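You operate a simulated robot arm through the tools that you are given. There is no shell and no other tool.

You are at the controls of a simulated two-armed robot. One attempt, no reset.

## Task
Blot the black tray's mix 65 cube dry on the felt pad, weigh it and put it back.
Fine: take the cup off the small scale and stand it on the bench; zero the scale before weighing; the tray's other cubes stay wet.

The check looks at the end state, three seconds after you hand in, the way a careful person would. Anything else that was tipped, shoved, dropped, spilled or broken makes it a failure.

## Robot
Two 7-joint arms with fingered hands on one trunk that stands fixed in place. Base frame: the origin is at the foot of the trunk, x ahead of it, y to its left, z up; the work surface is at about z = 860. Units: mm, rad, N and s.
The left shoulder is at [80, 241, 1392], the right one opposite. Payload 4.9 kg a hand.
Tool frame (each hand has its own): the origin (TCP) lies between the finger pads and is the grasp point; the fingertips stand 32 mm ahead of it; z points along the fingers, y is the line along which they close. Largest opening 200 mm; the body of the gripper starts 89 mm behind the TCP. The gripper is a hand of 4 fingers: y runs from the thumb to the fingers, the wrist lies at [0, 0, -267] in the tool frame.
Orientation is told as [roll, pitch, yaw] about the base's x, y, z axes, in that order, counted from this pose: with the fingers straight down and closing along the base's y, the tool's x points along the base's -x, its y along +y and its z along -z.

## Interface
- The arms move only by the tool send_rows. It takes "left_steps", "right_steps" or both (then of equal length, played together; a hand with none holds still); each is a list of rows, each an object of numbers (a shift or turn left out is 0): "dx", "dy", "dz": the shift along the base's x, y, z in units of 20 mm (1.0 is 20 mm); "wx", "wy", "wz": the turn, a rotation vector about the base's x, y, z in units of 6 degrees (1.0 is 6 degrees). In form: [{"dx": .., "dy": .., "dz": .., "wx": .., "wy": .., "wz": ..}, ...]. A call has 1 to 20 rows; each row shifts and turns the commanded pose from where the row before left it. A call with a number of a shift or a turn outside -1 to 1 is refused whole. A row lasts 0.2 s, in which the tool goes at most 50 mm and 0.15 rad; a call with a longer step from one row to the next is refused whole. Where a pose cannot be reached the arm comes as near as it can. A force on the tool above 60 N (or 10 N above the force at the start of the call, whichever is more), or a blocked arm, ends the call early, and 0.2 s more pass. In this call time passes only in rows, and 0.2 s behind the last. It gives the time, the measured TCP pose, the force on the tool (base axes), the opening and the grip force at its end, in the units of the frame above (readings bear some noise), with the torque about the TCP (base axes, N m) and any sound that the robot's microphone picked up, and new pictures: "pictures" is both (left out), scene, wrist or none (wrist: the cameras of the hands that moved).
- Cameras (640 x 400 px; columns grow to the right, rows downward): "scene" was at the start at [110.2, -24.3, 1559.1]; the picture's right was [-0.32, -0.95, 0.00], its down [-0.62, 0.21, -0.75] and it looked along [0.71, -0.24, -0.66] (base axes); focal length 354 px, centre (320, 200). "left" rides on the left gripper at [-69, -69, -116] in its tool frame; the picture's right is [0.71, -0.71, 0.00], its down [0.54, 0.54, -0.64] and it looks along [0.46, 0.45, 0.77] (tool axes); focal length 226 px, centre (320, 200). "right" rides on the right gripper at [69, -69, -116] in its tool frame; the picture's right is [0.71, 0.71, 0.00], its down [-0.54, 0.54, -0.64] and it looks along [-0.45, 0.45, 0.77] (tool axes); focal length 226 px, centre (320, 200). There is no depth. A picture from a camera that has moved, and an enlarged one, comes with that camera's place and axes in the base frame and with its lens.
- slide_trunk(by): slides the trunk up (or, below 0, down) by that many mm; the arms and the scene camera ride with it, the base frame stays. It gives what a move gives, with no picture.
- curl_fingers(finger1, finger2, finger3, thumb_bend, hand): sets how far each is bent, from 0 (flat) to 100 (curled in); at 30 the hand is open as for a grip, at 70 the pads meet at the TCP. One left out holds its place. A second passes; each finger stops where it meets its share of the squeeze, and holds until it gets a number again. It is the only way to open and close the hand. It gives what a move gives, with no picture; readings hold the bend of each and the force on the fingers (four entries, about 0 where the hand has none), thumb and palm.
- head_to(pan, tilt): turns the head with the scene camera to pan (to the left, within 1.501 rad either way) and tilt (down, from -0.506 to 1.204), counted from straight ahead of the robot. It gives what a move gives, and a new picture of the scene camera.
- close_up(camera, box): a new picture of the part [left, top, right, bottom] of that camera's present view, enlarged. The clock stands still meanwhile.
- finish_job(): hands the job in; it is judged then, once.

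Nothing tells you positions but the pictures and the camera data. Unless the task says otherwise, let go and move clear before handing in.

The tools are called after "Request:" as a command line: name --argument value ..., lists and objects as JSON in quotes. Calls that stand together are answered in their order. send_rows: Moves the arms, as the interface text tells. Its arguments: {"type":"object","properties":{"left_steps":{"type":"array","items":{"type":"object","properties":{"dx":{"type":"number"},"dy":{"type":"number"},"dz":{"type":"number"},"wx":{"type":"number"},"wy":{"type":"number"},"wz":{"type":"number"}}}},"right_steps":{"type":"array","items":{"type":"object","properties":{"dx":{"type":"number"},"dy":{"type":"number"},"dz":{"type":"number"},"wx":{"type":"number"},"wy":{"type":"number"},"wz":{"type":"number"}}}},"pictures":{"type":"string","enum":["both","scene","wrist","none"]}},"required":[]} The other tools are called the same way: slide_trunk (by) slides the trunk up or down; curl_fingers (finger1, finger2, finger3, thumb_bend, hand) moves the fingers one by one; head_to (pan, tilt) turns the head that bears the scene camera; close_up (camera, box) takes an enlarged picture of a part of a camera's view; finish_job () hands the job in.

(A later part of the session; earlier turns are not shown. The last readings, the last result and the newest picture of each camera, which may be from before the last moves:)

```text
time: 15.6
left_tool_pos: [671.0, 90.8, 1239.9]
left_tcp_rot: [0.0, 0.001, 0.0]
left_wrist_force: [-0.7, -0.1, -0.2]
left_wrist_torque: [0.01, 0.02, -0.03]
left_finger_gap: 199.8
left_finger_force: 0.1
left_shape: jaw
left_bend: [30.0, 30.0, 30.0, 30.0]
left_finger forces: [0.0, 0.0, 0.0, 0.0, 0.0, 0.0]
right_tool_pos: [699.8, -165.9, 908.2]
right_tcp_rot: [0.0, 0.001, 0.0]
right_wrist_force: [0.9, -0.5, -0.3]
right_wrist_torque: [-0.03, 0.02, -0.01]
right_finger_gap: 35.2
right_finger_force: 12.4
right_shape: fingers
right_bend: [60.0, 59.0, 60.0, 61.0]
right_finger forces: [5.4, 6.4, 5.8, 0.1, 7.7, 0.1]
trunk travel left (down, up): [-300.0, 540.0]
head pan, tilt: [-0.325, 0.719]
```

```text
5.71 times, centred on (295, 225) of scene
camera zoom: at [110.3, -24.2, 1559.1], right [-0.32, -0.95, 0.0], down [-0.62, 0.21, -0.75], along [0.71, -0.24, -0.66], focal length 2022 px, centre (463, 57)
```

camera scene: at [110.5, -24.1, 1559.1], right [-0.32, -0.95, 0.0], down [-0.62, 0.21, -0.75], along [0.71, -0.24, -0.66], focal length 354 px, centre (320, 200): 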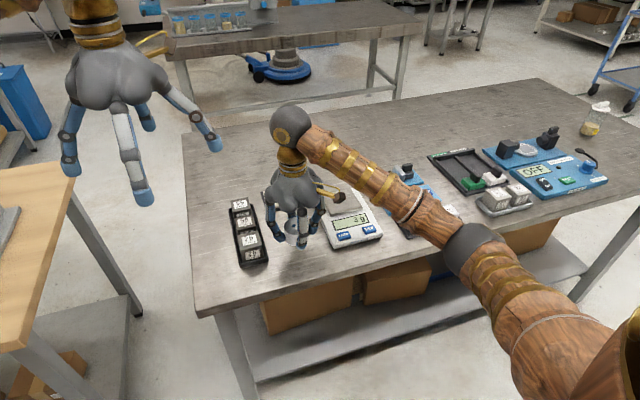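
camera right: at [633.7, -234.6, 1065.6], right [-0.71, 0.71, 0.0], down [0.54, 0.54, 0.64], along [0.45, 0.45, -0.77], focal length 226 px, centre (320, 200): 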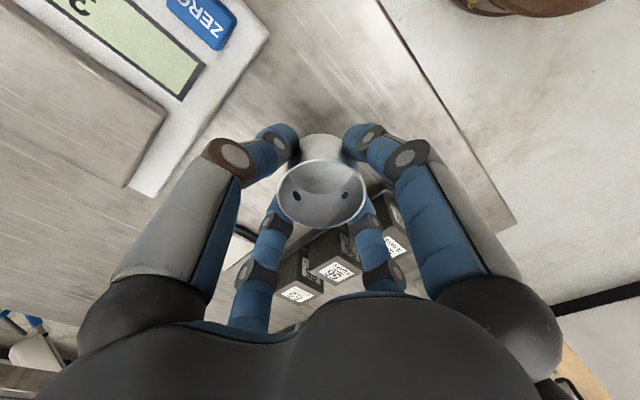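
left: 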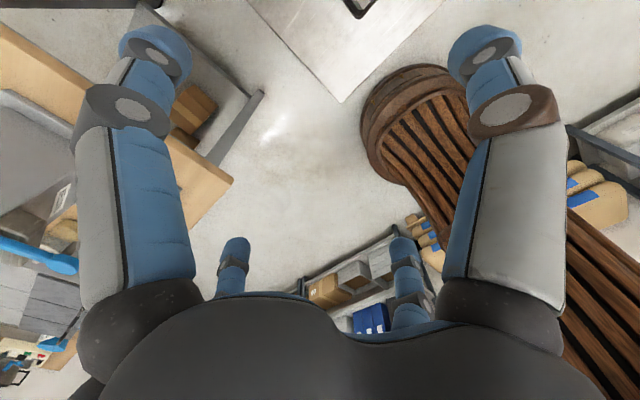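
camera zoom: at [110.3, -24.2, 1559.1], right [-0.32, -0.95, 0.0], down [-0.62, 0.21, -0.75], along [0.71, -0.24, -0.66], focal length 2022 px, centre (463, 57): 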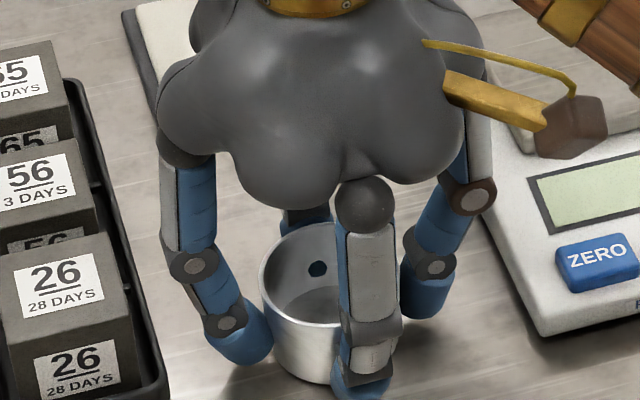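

Request:
send_rows --right_steps '[{"dz": -0.1}]' --pictures "none"

Request:
send_rows --right_steps '[{"dz": -0.1}]' --pictures "none"

Request:
close_up --camera "scene" --box '[270, 210, 320, 250]'

```text
time: 16.0
left_tool_pos: [671.4, 90.6, 1241.3]
left_tcp_rot: [0.0, -0.001, -0.001]
left_wrist_force: [-0.4, -0.5, 0.1]
left_wrist_torque: [0.01, -0.01, 0.0]
left_finger_gap: 199.9
left_finger_force: 0.1
left_shape: jaw
left_bend: [30.0, 30.0, 30.0, 30.0]
left_finger forces: [0.0, 0.0, 0.0, 0.0, 0.0, 0.0]
right_tool_pos: [700.1, -165.6, 906.7]
right_tcp_rot: [-0.001, 0.001, 0.001]
right_wrist_force: [0.3, 0.5, -0.1]
right_wrist_torque: [-0.02, 0.01, -0.03]
right_finger_gap: 35.2
right_finger_force: 12.4
right_shape: fingers
right_bend: [60.0, 59.0, 60.0, 61.0]
right_finger forces: [5.4, 6.5, 5.9, 0.1, 7.7, 0.0]
trunk travel left (down, up): [-300.0, 540.0]
head pan, tilt: [-0.325, 0.719]
```

```text
time: 16.4
left_tool_pos: [671.0, 89.7, 1241.5]
left_tcp_rot: [-0.001, -0.001, 0.0]
left_wrist_force: [0.2, 0.8, 0.7]
left_wrist_torque: [0.0, 0.0, 0.01]
left_finger_gap: 199.9
left_finger_force: 0.1
left_shape: jaw
left_bend: [30.0, 30.0, 30.0, 30.0]
left_finger forces: [0.0, 0.1, 0.0, 0.1, 0.0, 0.1]
right_tool_pos: [699.1, -166.3, 905.7]
right_tcp_rot: [-0.003, -0.001, -0.003]
right_wrist_force: [0.9, -0.8, 9.2]
right_wrist_torque: [0.13, -0.01, 0.02]
right_finger_gap: 35.2
right_finger_force: 14.0
right_shape: fingers
right_bend: [60.0, 59.0, 60.0, 61.0]
right_finger forces: [5.8, 6.7, 6.7, 0.0, 8.7, 0.0]
trunk travel left (down, up): [-300.0, 540.0]
head pan, tilt: [-0.325, 0.719]
```

```text
10.00 times, centred on (295, 230) of scene
camera zoom: at [109.0, -24.0, 1559.4], right [-0.32, -0.95, 0.0], down [-0.62, 0.21, -0.75], along [0.71, -0.24, -0.66], focal length 3539 px, centre (570, -100)
```

zoom: 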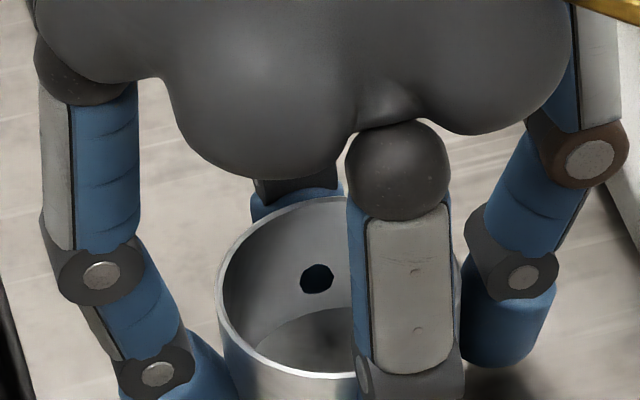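

Contact is felt at TCP z about 905.5. I'll ease up 1 mm and open the fingers.

Request:
send_rows --right_steps '[{"dz": 0.05}]' --pictures "none"

Request:
curl_fingers --hand "right" --finger1 48 --finger2 48 --finger3 48 --thumb_bend 48

Request:
close_up --camera "right" --box '[180, 20, 480, 260]'

```text
time: 16.8
left_tool_pos: [670.5, 89.4, 1241.5]
left_tcp_rot: [-0.001, 0.001, 0.0]
left_wrist_force: [-0.5, -0.6, -0.8]
left_wrist_torque: [0.02, -0.03, -0.01]
left_finger_gap: 199.9
left_finger_force: 0.1
left_shape: jaw
left_bend: [30.0, 30.0, 30.0, 30.0]
left_finger forces: [0.0, 0.1, 0.1, 0.0, 0.1, 0.0]
right_tool_pos: [700.3, -166.4, 906.7]
right_tcp_rot: [0.002, -0.001, 0.001]
right_wrist_force: [-1.2, -1.6, 6.6]
right_wrist_torque: [0.09, -0.01, 0.01]
right_finger_gap: 34.9
right_finger_force: 14.2
right_shape: fingers
right_bend: [60.0, 59.0, 60.0, 61.0]
right_finger forces: [5.9, 6.8, 6.4, 0.0, 8.8, 0.1]
trunk travel left (down, up): [-300.0, 540.0]
head pan, tilt: [-0.325, 0.719]
```

```text
time: 17.8
left_tool_pos: [671.1, 90.7, 1240.4]
left_tcp_rot: [0.0, 0.0, -0.001]
left_wrist_force: [-0.1, -0.1, 1.0]
left_wrist_torque: [-0.02, -0.01, -0.01]
left_finger_gap: 199.7
left_finger_force: 0.0
left_shape: jaw
left_bend: [30.0, 30.0, 30.0, 30.0]
left_finger forces: [0.1, 0.0, 0.0, 0.0, 0.1, 0.1]
right_tool_pos: [700.9, -165.6, 904.8]
right_tcp_rot: [0.001, -0.001, -0.001]
right_wrist_force: [0.0, 1.1, -1.3]
right_wrist_torque: [-0.04, 0.0, 0.0]
right_finger_gap: 75.9
right_finger_force: 0.1
right_shape: fingers
right_bend: [48.0, 48.0, 48.0, 48.0]
right_finger forces: [0.0, 0.1, 0.0, 0.0, 0.1, 0.0]
trunk travel left (down, up): [-300.0, 540.0]
head pan, tilt: [-0.325, 0.719]
```

```text
1.67 times, centred on (330, 140) of right
camera zoom: at [632.1, -234.0, 1022.3], right [-0.71, 0.71, 0.0], down [0.54, 0.54, 0.64], along [0.45, 0.45, -0.77], focal length 377 px, centre (303, 300)
```

zoom: 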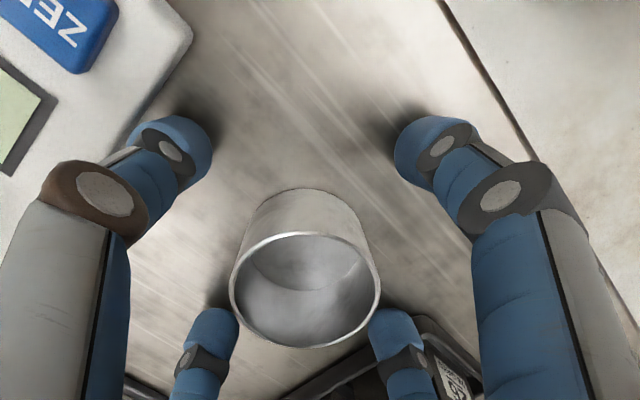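

The cup stands clear of all the fingers. I'll rise straight up, close the fingers to a point and go over the ZERO button, which I take to be at [683, -283, 889].

Request:
send_rows --right_steps '[{"dz": 0.5}, {"dz": 0.9}, {"dz": 1.0}, {"dz": 1.0}, {"dz": 1.0}]' --pictures "scene"

Request:
curl_fingers --hand "right" --finger1 68 --finger2 68 --finger3 68 --thumb_bend 68

Request:
send_rows --right_steps '[{"dx": -0.15, "dy": -0.98}, {"dx": -0.15, "dy": -0.98}, {"dx": -0.15, "dy": -0.98}, {"dx": -0.15, "dy": -0.98}, {"dx": -0.15, "dy": -0.98}, {"dx": -0.15, "dy": -0.98}]' --pictures "both"

Request:
close_up --camera "scene" --box '[260, 140, 400, 260]'

Request:
close_up --camera "right" --box '[180, 20, 480, 260]'

```text
time: 19.0
left_tool_pos: [671.0, 89.5, 1241.2]
left_tcp_rot: [0.0, 0.0, -0.001]
left_wrist_force: [0.3, 0.1, 0.2]
left_wrist_torque: [0.03, 0.0, 0.01]
left_finger_gap: 199.9
left_finger_force: 0.1
left_shape: jaw
left_bend: [30.0, 30.0, 30.0, 30.0]
left_finger forces: [0.0, 0.0, 0.0, 0.1, 0.0, 0.1]
right_tool_pos: [700.8, -163.7, 992.2]
right_tcp_rot: [0.0, 0.0, -0.002]
right_wrist_force: [0.6, -0.1, -0.7]
right_wrist_torque: [0.04, -0.02, 0.0]
right_finger_gap: 75.9
right_finger_force: 0.0
right_shape: fingers
right_bend: [48.0, 48.0, 48.0, 48.0]
right_finger forces: [0.0, 0.0, 0.0, 0.1, 0.0, 0.1]
trunk travel left (down, up): [-300.0, 540.0]
head pan, tilt: [-0.325, 0.719]
camera scene: at [109.9, -24.1, 1559.0], right [-0.32, -0.95, 0.0], down [-0.62, 0.21, -0.75], along [0.71, -0.24, -0.66], focal length 354 px, centre (320, 200)
```

scene: 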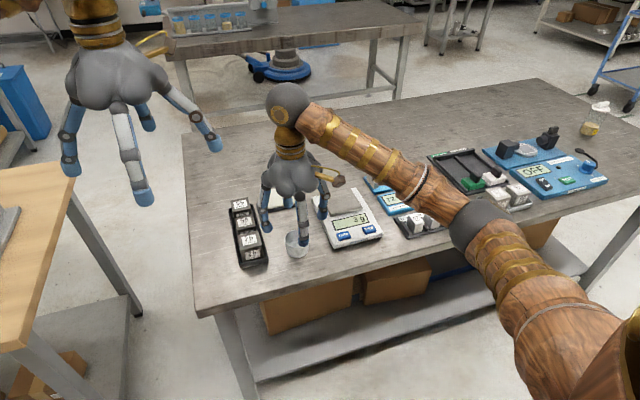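

```text
time: 20.0
left_tool_pos: [671.4, 90.4, 1240.2]
left_tcp_rot: [-0.001, -0.001, 0.001]
left_wrist_force: [-0.2, 0.4, 0.2]
left_wrist_torque: [0.0, 0.0, 0.03]
left_finger_gap: 199.9
left_finger_force: 0.0
left_shape: jaw
left_bend: [30.0, 30.0, 30.0, 30.0]
left_finger forces: [0.0, 0.0, 0.1, 0.0, 0.0, 0.1]
right_tool_pos: [701.3, -163.6, 992.3]
right_tcp_rot: [-0.002, 0.0, 0.0]
right_wrist_force: [-0.1, 0.1, 0.7]
right_wrist_torque: [0.02, -0.01, 0.01]
right_finger_gap: 5.7
right_finger_force: 0.1
right_shape: fingers
right_bend: [68.0, 68.0, 68.0, 68.0]
right_finger forces: [0.0, 0.0, 0.1, 0.0, 0.0, 0.1]
trunk travel left (down, up): [-300.0, 540.0]
head pan, tilt: [-0.325, 0.719]
```

```text
time: 21.4
left_tool_pos: [670.7, 88.4, 1240.3]
left_tcp_rot: [0.0, 0.0, 0.001]
left_wrist_force: [-0.1, -0.2, 0.5]
left_wrist_torque: [0.01, -0.01, -0.02]
left_finger_gap: 199.9
left_finger_force: 0.1
left_shape: jaw
left_bend: [30.0, 30.0, 30.0, 30.0]
left_finger forces: [0.1, 0.2, 0.0, 0.0, 0.0, 0.0]
right_tool_pos: [680.3, -282.1, 995.9]
right_tcp_rot: [-0.001, 0.0, 0.0]
right_wrist_force: [-0.6, -0.7, -0.2]
right_wrist_torque: [0.03, -0.02, 0.0]
right_finger_gap: 5.9
right_finger_force: 0.1
right_shape: fingers
right_bend: [68.0, 68.0, 68.0, 68.0]
right_finger forces: [0.0, 0.0, 0.1, 0.0, 0.0, 0.0]
trunk travel left (down, up): [-300.0, 540.0]
head pan, tilt: [-0.325, 0.719]
camera scene: at [109.8, -25.0, 1559.1], right [-0.32, -0.95, 0.0], down [-0.62, 0.21, -0.75], along [0.71, -0.24, -0.66], focal length 354 px, centre (320, 200)
camera right: at [611.3, -350.5, 1112.5], right [-0.71, 0.71, 0.0], down [0.54, 0.54, 0.64], along [0.45, 0.46, -0.77], focal length 226 px, centre (320, 200)
```

scene: 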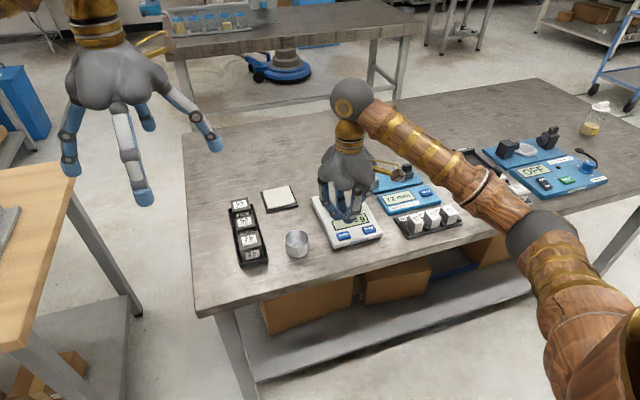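
right: 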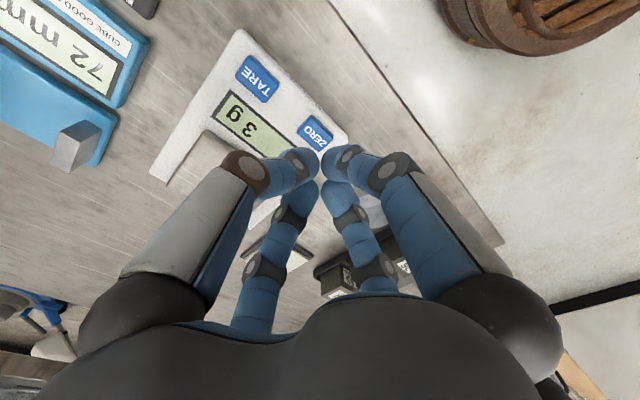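

```text
3.33 times, centred on (330, 200) of scene
camera zoom: at [109.8, -25.0, 1559.1], right [-0.32, -0.95, 0.0], down [-0.62, 0.21, -0.75], along [0.71, -0.24, -0.66], focal length 1180 px, centre (287, 200)
```

zoom: 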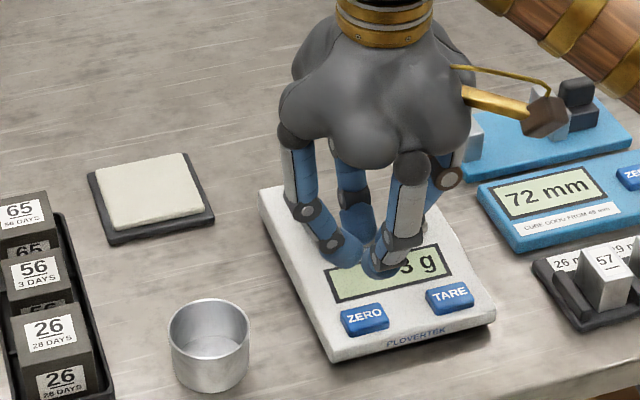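

```text
1.67 times, centred on (330, 140) of right
camera zoom: at [611.3, -350.5, 1112.5], right [-0.71, 0.71, 0.0], down [0.54, 0.54, 0.64], along [0.45, 0.46, -0.77], focal length 377 px, centre (303, 300)
```

zoom: 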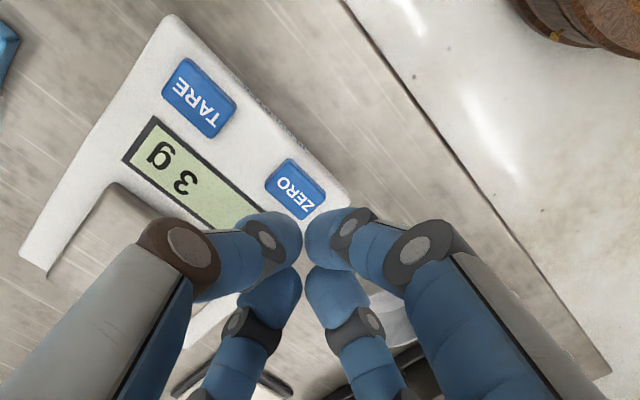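

ZERO is confirmed at [683, -284], nearly straight under the fingertips. I'll descend and press in small steps.

Request:
send_rows --right_steps '[{"dx": 0.1, "dy": -0.05, "dz": -0.9}, {"dz": -0.9}, {"dz": -0.8}, {"dz": -0.5}]' --pictures "none"

Request:
close_up --camera "scene" --box '[310, 190, 390, 260]'

Request:
close_up --camera "right" --box '[180, 20, 480, 260]'

```text
time: 22.4
left_tool_pos: [671.1, 89.3, 1240.0]
left_tcp_rot: [-0.002, 0.002, -0.001]
left_wrist_force: [-1.0, 0.0, -0.1]
left_wrist_torque: [-0.03, 0.01, -0.05]
left_finger_gap: 200.1
left_finger_force: 0.1
left_shape: jaw
left_bend: [30.0, 30.0, 30.0, 30.0]
left_finger forces: [0.0, 0.0, 0.0, 0.1, 0.0, 0.0]
right_tool_pos: [684.0, -284.6, 932.8]
right_tcp_rot: [0.0, 0.0, 0.001]
right_wrist_force: [0.1, 0.0, 0.1]
right_wrist_torque: [-0.01, 0.01, 0.02]
right_finger_gap: 5.9
right_finger_force: 0.1
right_shape: fingers
right_bend: [68.0, 68.0, 68.0, 68.0]
right_finger forces: [0.1, 0.0, 0.1, 0.1, 0.1, 0.1]
trunk travel left (down, up): [-300.0, 540.0]
head pan, tilt: [-0.325, 0.719]
```

```text
5.71 times, centred on (350, 225) of scene
camera zoom: at [110.3, -24.4, 1559.1], right [-0.32, -0.95, 0.0], down [-0.62, 0.21, -0.75], along [0.71, -0.24, -0.66], focal length 2022 px, centre (149, 57)
```

zoom: 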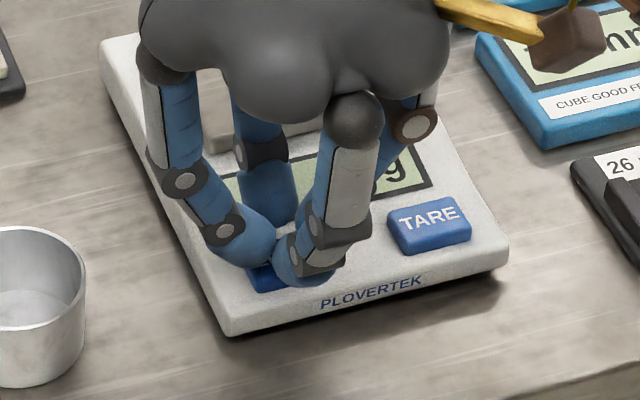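

```text
1.67 times, centred on (330, 140) of right
camera zoom: at [615.6, -352.7, 1049.8], right [-0.71, 0.71, 0.0], down [0.54, 0.54, 0.64], along [0.45, 0.45, -0.77], focal length 377 px, centre (303, 300)
```

zoom: 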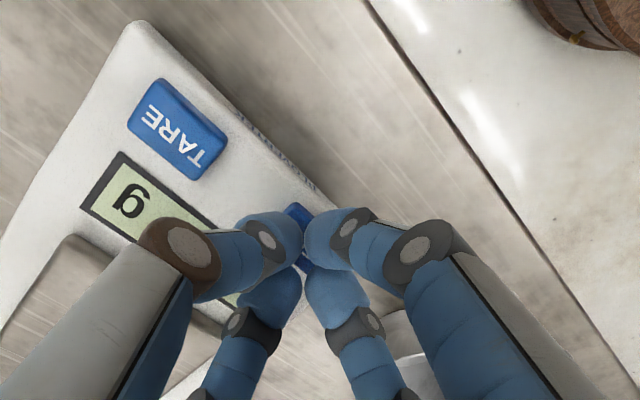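

Request:
send_rows --right_steps '[{"dz": -0.15}, {"dz": -0.15}]' --pictures "none"

Request:
send_rows --right_steps '[{"dz": -0.1}]' --pictures "none"

Request:
send_rows --right_steps '[{"dz": -0.1}]' --pictures "none"

```text
time: 23.0
left_tool_pos: [671.1, 89.0, 1239.8]
left_tcp_rot: [-0.001, 0.0, -0.001]
left_wrist_force: [-0.1, -0.2, -0.5]
left_wrist_torque: [-0.04, 0.0, -0.04]
left_finger_gap: 200.1
left_finger_force: 0.0
left_shape: jaw
left_bend: [30.0, 30.0, 30.0, 30.0]
left_finger forces: [0.0, 0.0, 0.0, 0.1, 0.0, 0.1]
right_tool_pos: [683.4, -283.8, 926.3]
right_tcp_rot: [-0.001, 0.001, -0.003]
right_wrist_force: [0.6, -0.5, 0.7]
right_wrist_torque: [0.02, -0.02, 0.0]
right_finger_gap: 5.6
right_finger_force: 0.3
right_shape: fingers
right_bend: [68.0, 68.0, 68.0, 68.0]
right_finger forces: [0.0, 0.7, 0.1, 0.0, 0.1, 0.1]
trunk travel left (down, up): [-300.0, 540.0]
head pan, tilt: [-0.325, 0.719]
```

```text
time: 23.4
left_tool_pos: [670.2, 89.1, 1240.3]
left_tcp_rot: [-0.002, 0.001, 0.0]
left_wrist_force: [-0.4, -0.2, -0.5]
left_wrist_torque: [-0.03, -0.02, -0.03]
left_finger_gap: 200.0
left_finger_force: 0.0
left_shape: jaw
left_bend: [30.0, 30.0, 30.0, 30.0]
left_finger forces: [0.1, 0.0, 0.0, 0.1, 0.0, 0.0]
right_tool_pos: [684.0, -283.8, 924.4]
right_tcp_rot: [0.001, 0.0, 0.0]
right_wrist_force: [0.6, 1.1, 1.1]
right_wrist_torque: [0.04, -0.01, 0.02]
right_finger_gap: 5.5
right_finger_force: 0.7
right_shape: fingers
right_bend: [68.0, 68.0, 68.0, 68.0]
right_finger forces: [0.0, 1.3, 0.0, 0.0, 0.3, 0.0]
trunk travel left (down, up): [-300.0, 540.0]
head pan, tilt: [-0.325, 0.719]
heard: click
```

```text
time: 23.8
left_tool_pos: [670.6, 90.2, 1240.2]
left_tcp_rot: [0.002, 0.0, 0.0]
left_wrist_force: [-0.1, 0.0, -0.7]
left_wrist_torque: [0.01, -0.02, 0.03]
left_finger_gap: 200.0
left_finger_force: 0.1
left_shape: jaw
left_bend: [30.0, 30.0, 30.0, 30.0]
left_finger forces: [0.0, 0.0, 0.0, 0.1, 0.0, 0.0]
right_tool_pos: [683.5, -283.8, 922.3]
right_tcp_rot: [0.0, 0.0, 0.0]
right_wrist_force: [0.3, -0.2, 2.7]
right_wrist_torque: [-0.03, -0.01, 0.0]
right_finger_gap: 6.0
right_finger_force: 1.2
right_shape: fingers
right_bend: [68.0, 68.0, 68.0, 68.0]
right_finger forces: [0.0, 1.2, 0.0, 0.0, 1.3, 0.0]
trunk travel left (down, up): [-300.0, 540.0]
head pan, tilt: [-0.325, 0.719]
```

I heard a click as the button went in. I'll back off and read the display.

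Request:
send_rows --right_steps '[{"dz": 0.5}, {"dz": 0.9}, {"dz": 1.0}, {"dz": 1.0}, {"dz": 1.0}]' --pictures "both"

Request:
close_up --camera "right" --box '[180, 20, 480, 260]'

Request:
close_up --camera "scene" --box '[310, 180, 400, 260]'

```text
time: 25.0
left_tool_pos: [671.4, 91.1, 1239.4]
left_tcp_rot: [-0.001, -0.001, 0.0]
left_wrist_force: [-1.0, 0.7, -0.3]
left_wrist_torque: [0.01, -0.01, -0.03]
left_finger_gap: 200.0
left_finger_force: 0.2
left_shape: jaw
left_bend: [30.0, 30.0, 30.0, 30.0]
left_finger forces: [0.1, 0.0, 0.0, 0.0, 0.0, 0.1]
right_tool_pos: [685.7, -284.3, 1009.8]
right_tcp_rot: [0.0, 0.001, 0.001]
right_wrist_force: [0.3, -0.2, -0.1]
right_wrist_torque: [-0.01, 0.01, 0.01]
right_finger_gap: 5.6
right_finger_force: 0.2
right_shape: fingers
right_bend: [68.0, 68.0, 68.0, 68.0]
right_finger forces: [0.0, 0.0, 0.0, 0.1, 0.0, 0.0]
trunk travel left (down, up): [-300.0, 540.0]
head pan, tilt: [-0.325, 0.719]
camera scene: at [109.8, -24.0, 1559.0], right [-0.32, -0.95, 0.0], down [-0.62, 0.21, -0.75], along [0.71, -0.24, -0.66], focal length 354 px, centre (320, 200)
camera right: at [617.6, -353.9, 1126.8], right [-0.71, 0.71, 0.0], down [0.54, 0.54, 0.64], along [0.45, 0.45, -0.77], focal length 226 px, centre (320, 200)
```

scene: 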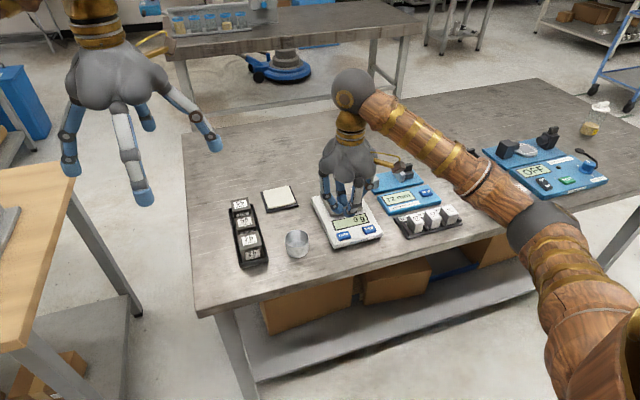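
right: 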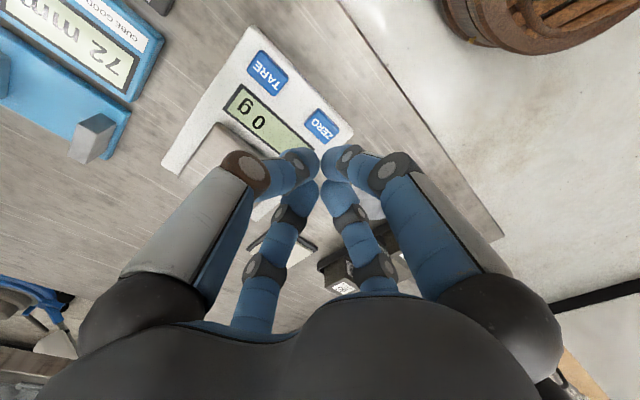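

```text
1.67 times, centred on (330, 140) of right
camera zoom: at [617.6, -353.9, 1126.8], right [-0.71, 0.71, 0.0], down [0.54, 0.54, 0.64], along [0.45, 0.45, -0.77], focal length 377 px, centre (303, 300)
```

zoom: 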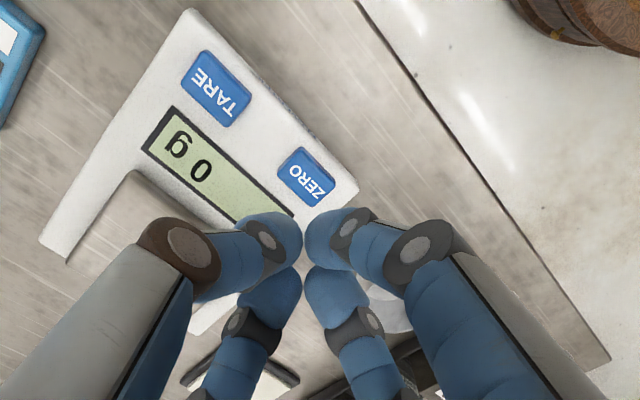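

```text
5.00 times, centred on (355, 220) of scene
camera zoom: at [109.8, -24.0, 1559.0], right [-0.32, -0.95, 0.0], down [-0.62, 0.21, -0.75], along [0.71, -0.24, -0.66], focal length 1769 px, centre (145, 100)
```

zoom: 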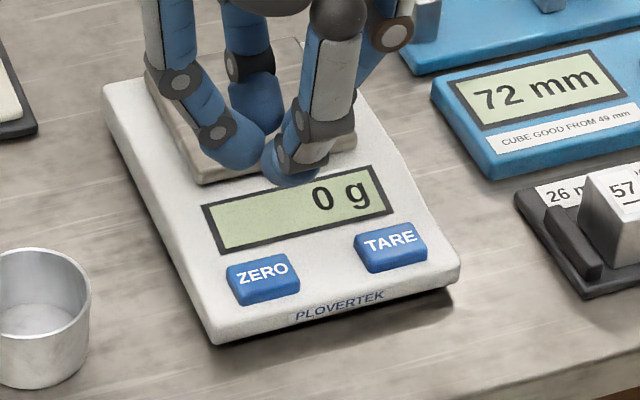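

The scale is zeroed to 0 g. I'll move the left hand aside so the arms don't meet, and set the right hand for a thumb–finger2 pinch with fingers 1 and 3 flared away.

Request:
curl_fingers --hand "right" --finger1 0 --finger2 46 --finger3 0 --thumb_bend 46

Request:
send_rows --left_steps '[{"dy": 1.0}, {"dy": 1.0}, {"dy": 1.0}, {"dy": 1.0}, {"dy": 1.0}, {"dy": 1.0}, {"dy": 1.0}, {"dy": 1.0}, {"dy": 1.0}, {"dy": 1.0}]' --right_steps '[{"dz": 0.2}, {"dz": 0.2}, {"dz": 0.2}, {"dz": 0.2}, {"dz": 0.2}, {"dz": 0.2}, {"dz": 0.2}, {"dz": 0.2}, {"dz": 0.2}, {"dz": 0.2}]' --pictures "none"

Request:
send_rows --right_steps '[{"dx": 0.68, "dy": 0.91}, {"dx": 0.68, "dy": 0.91}, {"dx": 0.68, "dy": 0.91}, {"dx": 0.68, "dy": 0.91}, {"dx": 0.68, "dy": 0.91}, {"dx": 0.68, "dy": 0.91}, {"dx": 0.68, "dy": 0.91}, {"dx": 0.68, "dy": 0.91}, {"dx": 0.68, "dy": 0.91}, {"dx": 0.68, "dy": 0.91}, {"dx": 0.68, "dy": 0.91}, {"dx": 0.68, "dy": 0.91}, {"dx": 0.68, "dy": 0.91}]' --pictures "both"

Request:
close_up --camera "right" --box '[220, 0, 460, 200]'

Request:
close_up --camera "scene" --box '[180, 80, 320, 280]'

```text
time: 26.0
left_tool_pos: [670.0, 90.5, 1240.6]
left_tcp_rot: [0.001, 0.0, 0.0]
left_wrist_force: [0.2, 1.1, -0.3]
left_wrist_torque: [0.02, 0.01, -0.05]
left_finger_gap: 199.9
left_finger_force: 0.1
left_shape: jaw
left_bend: [30.0, 30.0, 30.0, 30.0]
left_finger forces: [0.0, 0.1, 0.0, 0.0, 0.0, 0.0]
right_tool_pos: [686.5, -286.0, 1008.6]
right_tcp_rot: [0.001, 0.0, -0.001]
right_wrist_force: [-0.6, 0.0, -0.1]
right_wrist_torque: [-0.01, -0.01, 0.0]
right_finger_gap: 143.9
right_finger_force: 0.1
right_shape: fingers
right_bend: [1.0, 46.0, 1.0, 46.0]
right_finger forces: [0.0, 0.1, 0.0, 0.1, 0.1, 0.1]
trunk travel left (down, up): [-300.0, 540.0]
head pan, tilt: [-0.325, 0.719]
```

```text
time: 28.2
left_tool_pos: [671.1, 291.9, 1239.6]
left_tcp_rot: [0.0, 0.001, 0.001]
left_wrist_force: [-0.4, 0.2, 0.5]
left_wrist_torque: [0.01, -0.03, -0.01]
left_finger_gap: 199.7
left_finger_force: 0.0
left_shape: jaw
left_bend: [30.0, 30.0, 30.0, 30.0]
left_finger forces: [0.1, 0.0, 0.0, 0.0, 0.1, 0.0]
right_tool_pos: [682.9, -282.8, 1050.7]
right_tcp_rot: [0.0, 0.001, 0.0]
right_wrist_force: [-0.2, 0.3, 0.2]
right_wrist_torque: [0.01, -0.03, -0.05]
right_finger_gap: 143.6
right_finger_force: 0.0
right_shape: fingers
right_bend: [1.0, 46.0, 1.0, 46.0]
right_finger forces: [0.0, 0.0, 0.0, 0.1, 0.0, 0.0]
trunk travel left (down, up): [-300.0, 540.0]
head pan, tilt: [-0.325, 0.719]
```

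```text
time: 31.0
left_tool_pos: [672.4, 293.6, 1239.7]
left_tcp_rot: [-0.002, 0.002, -0.001]
left_wrist_force: [0.4, -0.1, -0.1]
left_wrist_torque: [0.01, -0.02, 0.0]
left_finger_gap: 200.0
left_finger_force: 0.1
left_shape: jaw
left_bend: [30.0, 30.0, 30.0, 30.0]
left_finger forces: [0.0, 0.1, 0.1, 0.0, 0.1, 0.1]
right_tool_pos: [859.8, -45.0, 1048.4]
right_tcp_rot: [0.001, 0.001, 0.001]
right_wrist_force: [-0.5, -0.5, -0.5]
right_wrist_torque: [0.01, 0.0, 0.0]
right_finger_gap: 144.0
right_finger_force: 0.1
right_shape: fingers
right_bend: [1.0, 46.0, 1.0, 46.0]
right_finger forces: [0.1, 0.0, 0.0, 0.0, 0.0, 0.0]
trunk travel left (down, up): [-300.0, 540.0]
head pan, tilt: [-0.325, 0.719]
camera scene: at [110.5, -22.4, 1559.0], right [-0.32, -0.95, 0.0], down [-0.62, 0.21, -0.75], along [0.71, -0.24, -0.66], focal length 354 px, centre (320, 200)
camera right: at [792.7, -112.9, 1165.1], right [-0.71, 0.71, 0.0], down [0.54, 0.54, 0.64], along [0.45, 0.45, -0.77], focal length 226 px, centre (320, 200)
```

scene: 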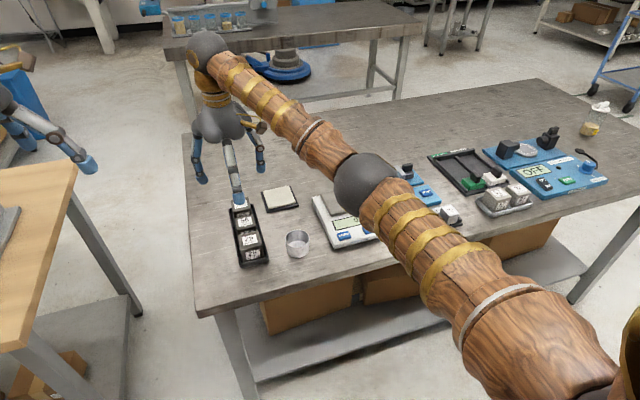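
right: 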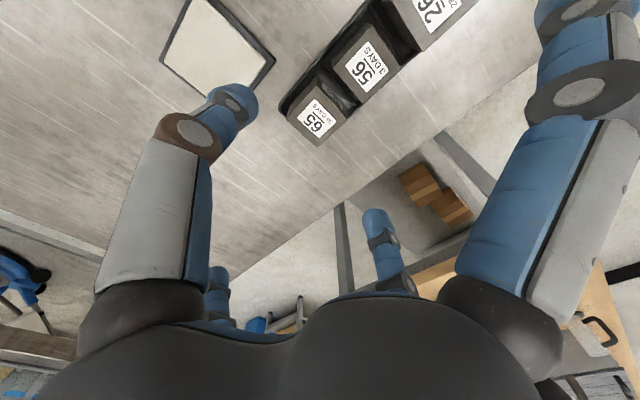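

```text
2.00 times, centred on (340, 100) of right
camera zoom: at [792.7, -112.9, 1165.1], right [-0.71, 0.71, 0.0], down [0.54, 0.54, 0.64], along [0.45, 0.45, -0.77], focal length 452 px, centre (280, 400)
```

zoom: 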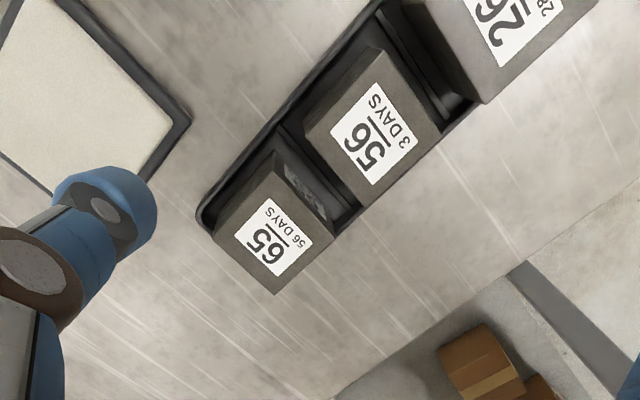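

```text
2.00 times, centred on (250, 180) of scene
camera zoom: at [110.5, -22.4, 1559.0], right [-0.32, -0.95, 0.0], down [-0.62, 0.21, -0.75], along [0.71, -0.24, -0.66], focal length 708 px, centre (460, 240)
```

zoom: 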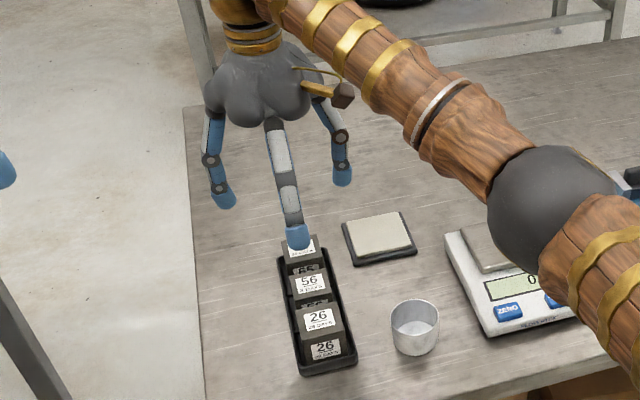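

The 65 cube's centre is about [859.5, -50] with its top at z about 914. Finger1's flared tip would come down on cube 26, so I'll tilt the hand 12° about the pinch axis to lift that finger. I'll also lower the trunk for extra reach, raising the hand first.

Request:
send_rows --right_steps '[{"dz": 1.0, "wy": 0.333}, {"dz": 1.0, "wy": 0.333}, {"dz": 1.0, "wy": 0.333}, {"dz": 1.0, "wy": 0.333}, {"dz": 1.0, "wy": 0.334}, {"dz": 1.0, "wy": 0.334}]' --pictures "none"

Request:
slide_trunk --by -120

Request:
close_up --camera "right" --box '[0, 0, 640, 400]'

Request:
close_up --camera "scene" --box '[0, 0, 640, 400]'

```text
time: 32.4
left_tool_pos: [670.7, 293.3, 1240.4]
left_tcp_rot: [-0.001, 0.0, 0.001]
left_wrist_force: [-0.8, -0.3, 0.0]
left_wrist_torque: [-0.06, -0.03, -0.01]
left_finger_gap: 199.7
left_finger_force: 0.2
left_shape: jaw
left_bend: [30.0, 30.0, 30.0, 30.0]
left_finger forces: [0.0, 0.1, 0.1, 0.1, 0.0, 0.0]
right_tool_pos: [851.6, -47.2, 1176.8]
right_tcp_rot: [0.001, 0.208, 0.001]
right_wrist_force: [-0.5, 0.1, -0.1]
right_wrist_torque: [-0.01, -0.06, 0.0]
right_finger_gap: 143.6
right_finger_force: 0.1
right_shape: fingers
right_bend: [1.0, 46.0, 1.0, 46.0]
right_finger forces: [0.0, 0.0, 0.0, 0.0, 0.0, 0.0]
right hand out of reach, approached as far as the arm can: row 6
trunk travel left (down, up): [-300.0, 540.0]
head pan, tilt: [-0.325, 0.719]
```

```text
time: 33.9
left_tool_pos: [671.8, 292.6, 1119.5]
left_tcp_rot: [-0.001, 0.001, 0.0]
left_wrist_force: [-0.2, 0.5, -0.2]
left_wrist_torque: [0.01, 0.0, 0.0]
left_finger_gap: 200.0
left_finger_force: 0.1
left_shape: jaw
left_bend: [30.0, 30.0, 30.0, 30.0]
left_finger forces: [0.0, 0.0, 0.0, 0.1, 0.1, 0.1]
right_tool_pos: [852.6, -48.5, 1055.9]
right_tcp_rot: [0.0, 0.208, -0.001]
right_wrist_force: [1.0, -0.3, 0.9]
right_wrist_torque: [-0.01, -0.02, -0.02]
right_finger_gap: 144.2
right_finger_force: 0.1
right_shape: fingers
right_bend: [1.0, 46.0, 1.0, 46.0]
right_finger forces: [0.0, 0.0, 0.0, 0.0, 0.0, 0.0]
trunk travel left (down, up): [-180.0, 660.0]
head pan, tilt: [-0.325, 0.719]
```

```text
1.00 times, centred on (320, 200) of right (not enlarged: the box is as wide or as high as the picture)
camera zoom: at [810.2, -117.3, 1184.2], right [-0.69, 0.71, 0.15], down [0.66, 0.54, 0.52], along [0.29, 0.45, -0.84], focal length 226 px, centre (320, 200)
```

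zoom: 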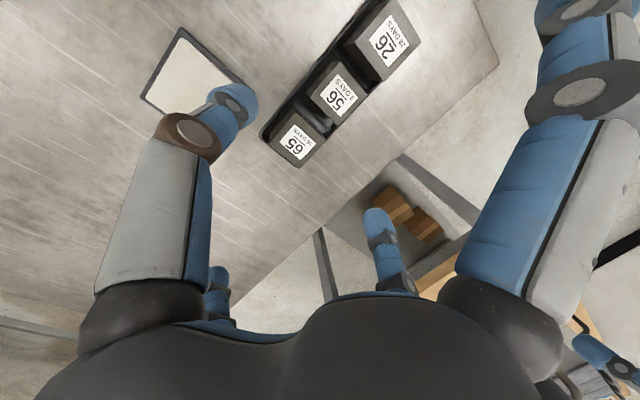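

```text
1.00 times, centred on (320, 200) of scene (not enlarged: the box is as wide or as high as the picture)
camera zoom: at [109.9, -24.0, 1439.2], right [-0.32, -0.95, 0.0], down [-0.62, 0.21, -0.75], along [0.71, -0.24, -0.66], focal length 354 px, centre (320, 200)
```

zoom: 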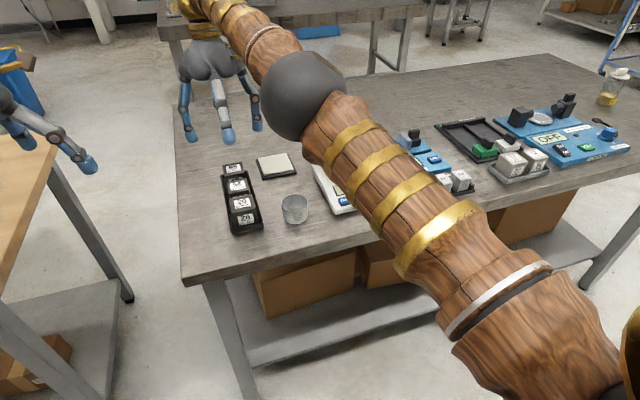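

The hand is tilted at about [852, -48, 1056], and the nudge short came from the reach limit at the higher trunk position. I'll step to the cube's axis, lower a bit and re-measure.

Request:
send_rows --right_steps '[{"dz": -0.8}, {"dz": -0.8}]' --pictures "both"

Request:
close_up --camera "right" --box '[200, 20, 440, 220]'

Request:
close_up --camera "scene" --box '[160, 60, 300, 240]'

```text
time: 34.5
left_tool_pos: [671.6, 291.1, 1120.3]
left_tcp_rot: [0.0, 0.002, -0.001]
left_wrist_force: [0.7, -0.5, -0.1]
left_wrist_torque: [0.01, 0.03, 0.02]
left_finger_gap: 199.8
left_finger_force: 0.1
left_shape: jaw
left_bend: [30.0, 30.0, 30.0, 30.0]
left_finger forces: [0.0, 0.0, 0.0, 0.0, 0.0, 0.0]
right_tool_pos: [855.2, -48.7, 1022.5]
right_tcp_rot: [0.0, 0.212, -0.001]
right_wrist_force: [0.8, -0.5, -0.5]
right_wrist_torque: [-0.02, 0.03, -0.04]
right_finger_gap: 144.1
right_finger_force: 0.0
right_shape: fingers
right_bend: [1.0, 46.0, 1.0, 46.0]
right_finger forces: [0.0, 0.1, 0.1, 0.0, 0.1, 0.0]
trunk travel left (down, up): [-180.0, 660.0]
head pan, tilt: [-0.325, 0.719]
camera scene: at [111.0, -24.9, 1439.0], right [-0.32, -0.95, 0.0], down [-0.62, 0.21, -0.75], along [0.71, -0.24, -0.66], focal length 354 px, centre (320, 200)
camera right: at [813.4, -117.5, 1151.4], right [-0.69, 0.71, 0.15], down [0.67, 0.54, 0.51], along [0.28, 0.45, -0.84], focal length 226 px, centre (320, 200)
```

scene: 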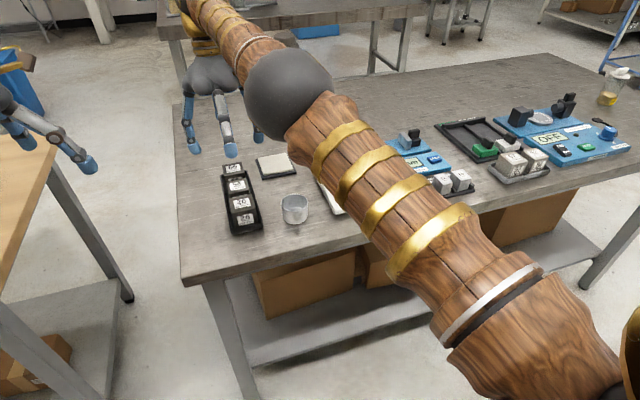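
right: 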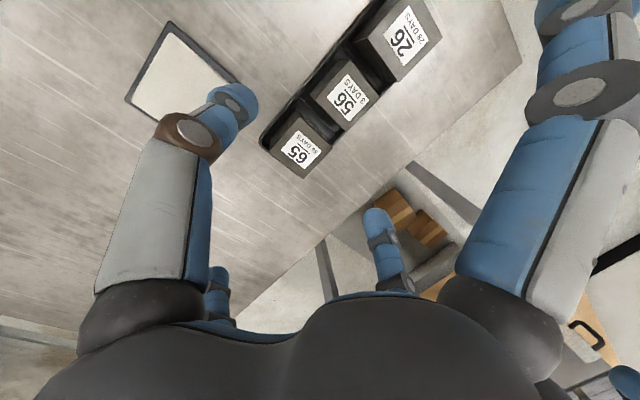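

```text
2.00 times, centred on (320, 120) of right
camera zoom: at [813.4, -117.5, 1151.4], right [-0.69, 0.71, 0.15], down [0.67, 0.54, 0.51], along [0.28, 0.45, -0.84], focal length 452 px, centre (320, 360)
```

zoom: 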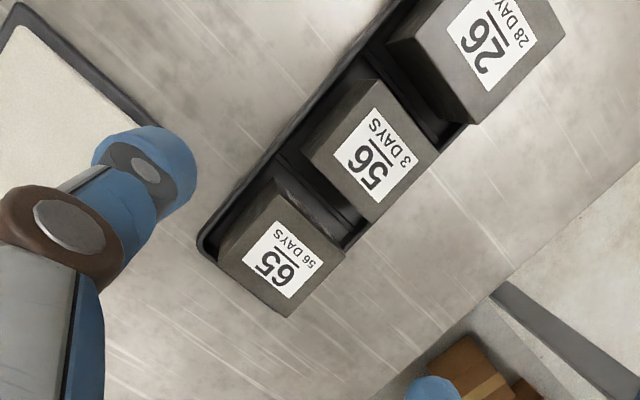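

```text
2.22 times, centred on (230, 150) of scene
camera zoom: at [111.0, -24.9, 1439.0], right [-0.32, -0.95, 0.0], down [-0.62, 0.21, -0.75], along [0.71, -0.24, -0.66], focal length 786 px, centre (520, 311)
```

zoom: 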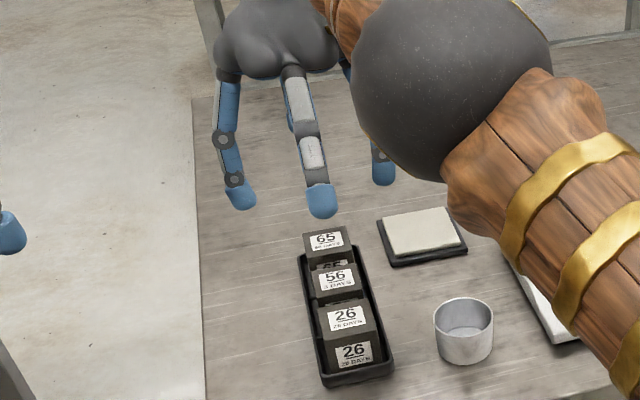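

The cube's top centre measures [859, -52] at z about 914. I'll move over it and down to z about 960, then look again.

Request:
send_rows --right_steps '[{"dx": 0.17, "dy": -0.08, "dz": -1.0}, {"dx": 0.17, "dy": -0.08, "dz": -1.0}, {"dz": -1.0}]' --pictures "both"

Request:
close_up --camera "right" --box '[180, 60, 420, 260]'

Request:
close_up --camera "scene" --box '[160, 80, 300, 260]'

```text
time: 35.3
left_tool_pos: [671.6, 292.1, 1119.5]
left_tcp_rot: [-0.001, -0.001, 0.0]
left_wrist_force: [0.2, -0.5, 0.9]
left_wrist_torque: [0.0, 0.03, -0.02]
left_finger_gap: 199.8
left_finger_force: 0.1
left_shape: jaw
left_bend: [30.0, 30.0, 30.0, 30.0]
left_finger forces: [0.0, 0.0, 0.1, 0.0, 0.1, 0.0]
right_tool_pos: [863.2, -52.7, 964.2]
right_tcp_rot: [-0.002, 0.21, 0.0]
right_wrist_force: [0.1, -1.0, 0.5]
right_wrist_torque: [0.0, -0.02, -0.01]
right_finger_gap: 143.9
right_finger_force: 0.0
right_shape: fingers
right_bend: [1.0, 46.0, 1.0, 46.0]
right_finger forces: [0.0, 0.0, 0.1, 0.0, 0.0, 0.1]
right hand out of reach, approached as far as the arm can: row 1
trunk travel left (down, up): [-180.0, 660.0]
head pan, tilt: [-0.325, 0.719]
camera scene: at [110.0, -23.6, 1439.1], right [-0.32, -0.95, 0.0], down [-0.62, 0.21, -0.75], along [0.71, -0.24, -0.66], focal length 354 px, centre (320, 200)
camera right: at [820.3, -120.8, 1093.0], right [-0.69, 0.71, 0.15], down [0.66, 0.54, 0.51], along [0.28, 0.45, -0.84], focal length 226 px, centre (320, 200)
```

scene: 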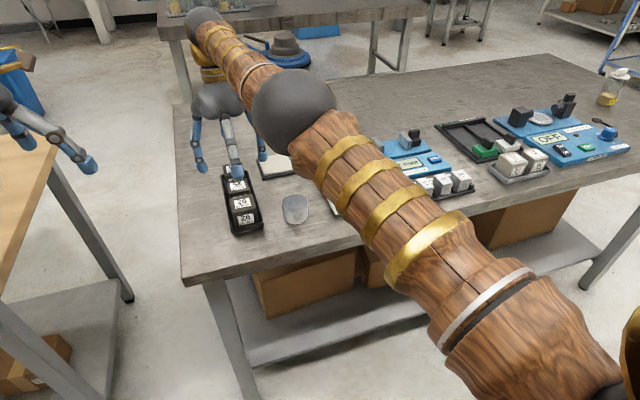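
right: 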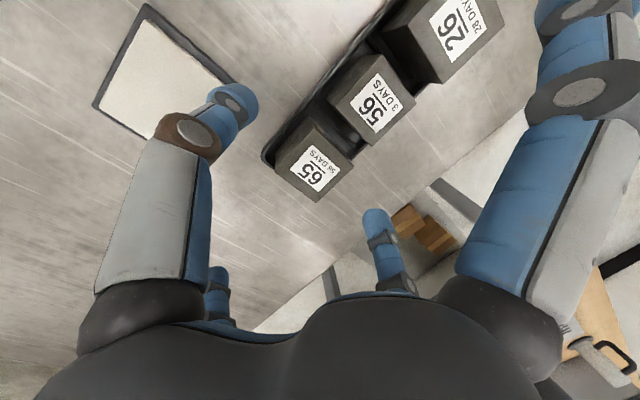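

```text
2.00 times, centred on (300, 160) of right
camera zoom: at [820.3, -120.8, 1093.0], right [-0.69, 0.71, 0.15], down [0.66, 0.54, 0.51], along [0.28, 0.45, -0.84], focal length 452 px, centre (360, 280)
```

zoom: 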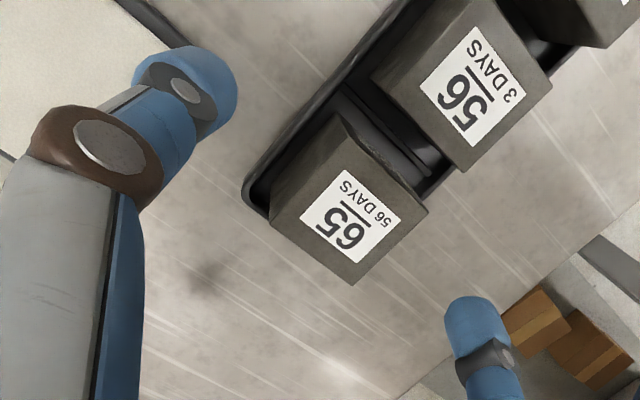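

```text
2.22 times, centred on (230, 170) of scene
camera zoom: at [110.0, -23.6, 1439.1], right [-0.32, -0.95, 0.0], down [-0.62, 0.21, -0.75], along [0.71, -0.24, -0.66], focal length 786 px, centre (520, 267)
```

zoom: 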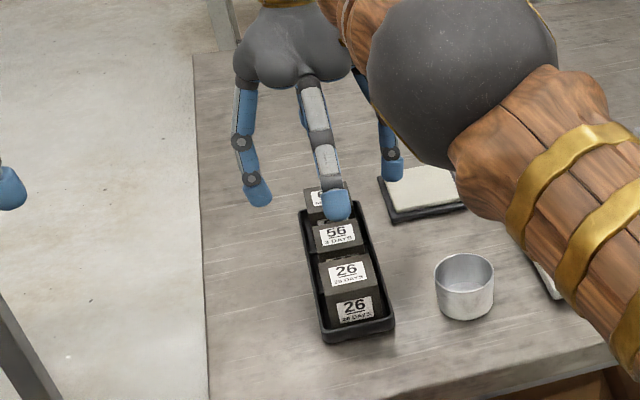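

The pinch is lined up with the cube at [860, -51]. I'll descend to z about 919, which keeps the fingertips above the tray rim.

Request:
send_rows --right_steps '[{"dz": -0.8}, {"dz": -0.8}, {"dz": -0.5}]' --pictures "both"

Request:
close_up --camera "right" --box '[180, 60, 480, 310]'

Request:
close_up --camera "scene" --box '[180, 120, 290, 250]'

```text
time: 36.1
left_tool_pos: [671.1, 292.0, 1120.6]
left_tcp_rot: [-0.001, 0.002, 0.001]
left_wrist_force: [-0.5, -0.1, -0.4]
left_wrist_torque: [-0.03, 0.03, -0.02]
left_finger_gap: 199.6
left_finger_force: 0.1
left_shape: jaw
left_bend: [30.0, 30.0, 30.0, 30.0]
left_finger forces: [0.1, 0.1, 0.1, 0.0, 0.0, 0.0]
right_tool_pos: [864.2, -50.9, 920.5]
right_tcp_rot: [0.0, 0.211, 0.0]
right_wrist_force: [0.0, 0.0, -0.7]
right_wrist_torque: [0.01, 0.04, 0.01]
right_finger_gap: 143.9
right_finger_force: 0.2
right_shape: fingers
right_bend: [1.0, 46.0, 1.0, 46.0]
right_finger forces: [0.0, 0.0, 0.1, 0.0, 0.0, 0.1]
trunk travel left (down, up): [-180.0, 660.0]
head pan, tilt: [-0.325, 0.719]
camera scene: at [110.3, -24.0, 1439.1], right [-0.32, -0.95, 0.0], down [-0.62, 0.21, -0.75], along [0.71, -0.24, -0.66], focal length 354 px, centre (320, 200)
camera right: at [822.0, -119.1, 1050.4], right [-0.69, 0.71, 0.15], down [0.67, 0.54, 0.51], along [0.28, 0.45, -0.84], focal length 226 px, centre (320, 200)
```

scene: 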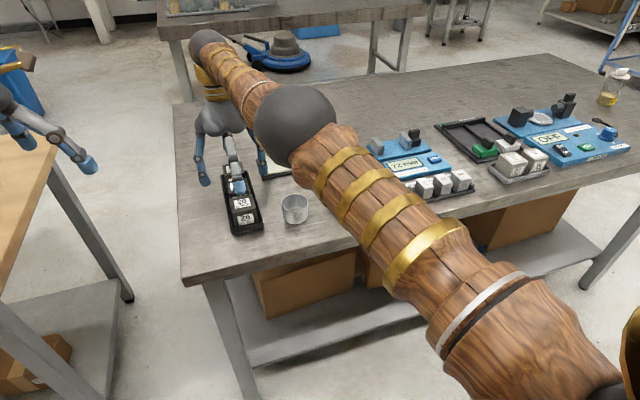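
right: 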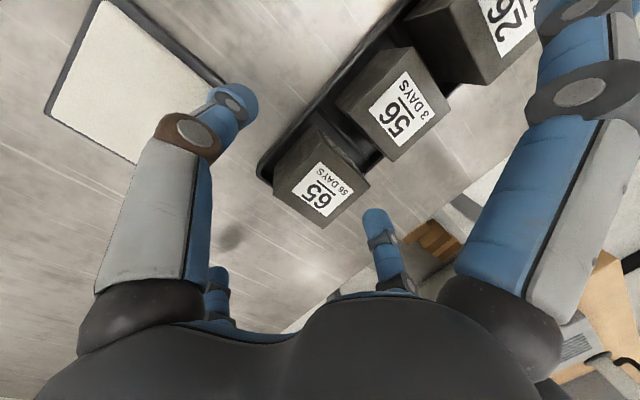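

```text
1.60 times, centred on (330, 185) of right
camera zoom: at [822.0, -119.1, 1050.4], right [-0.69, 0.71, 0.15], down [0.67, 0.54, 0.51], along [0.28, 0.45, -0.84], focal length 362 px, centre (304, 224)
```

zoom: 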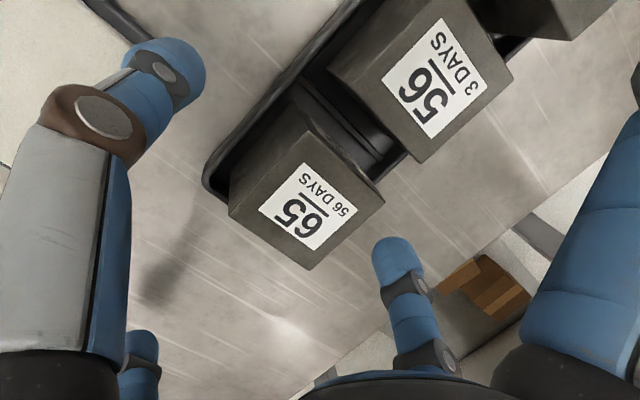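

```text
3.08 times, centred on (235, 185) of scene
camera zoom: at [110.3, -24.0, 1439.1], right [-0.32, -0.95, 0.0], down [-0.62, 0.21, -0.75], along [0.71, -0.24, -0.66], focal length 1089 px, centre (582, 246)
```

zoom: 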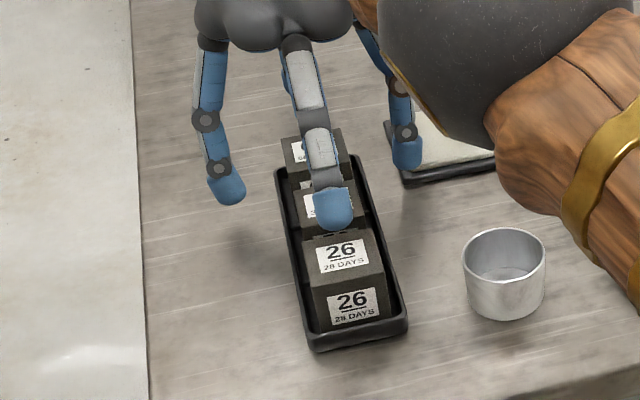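

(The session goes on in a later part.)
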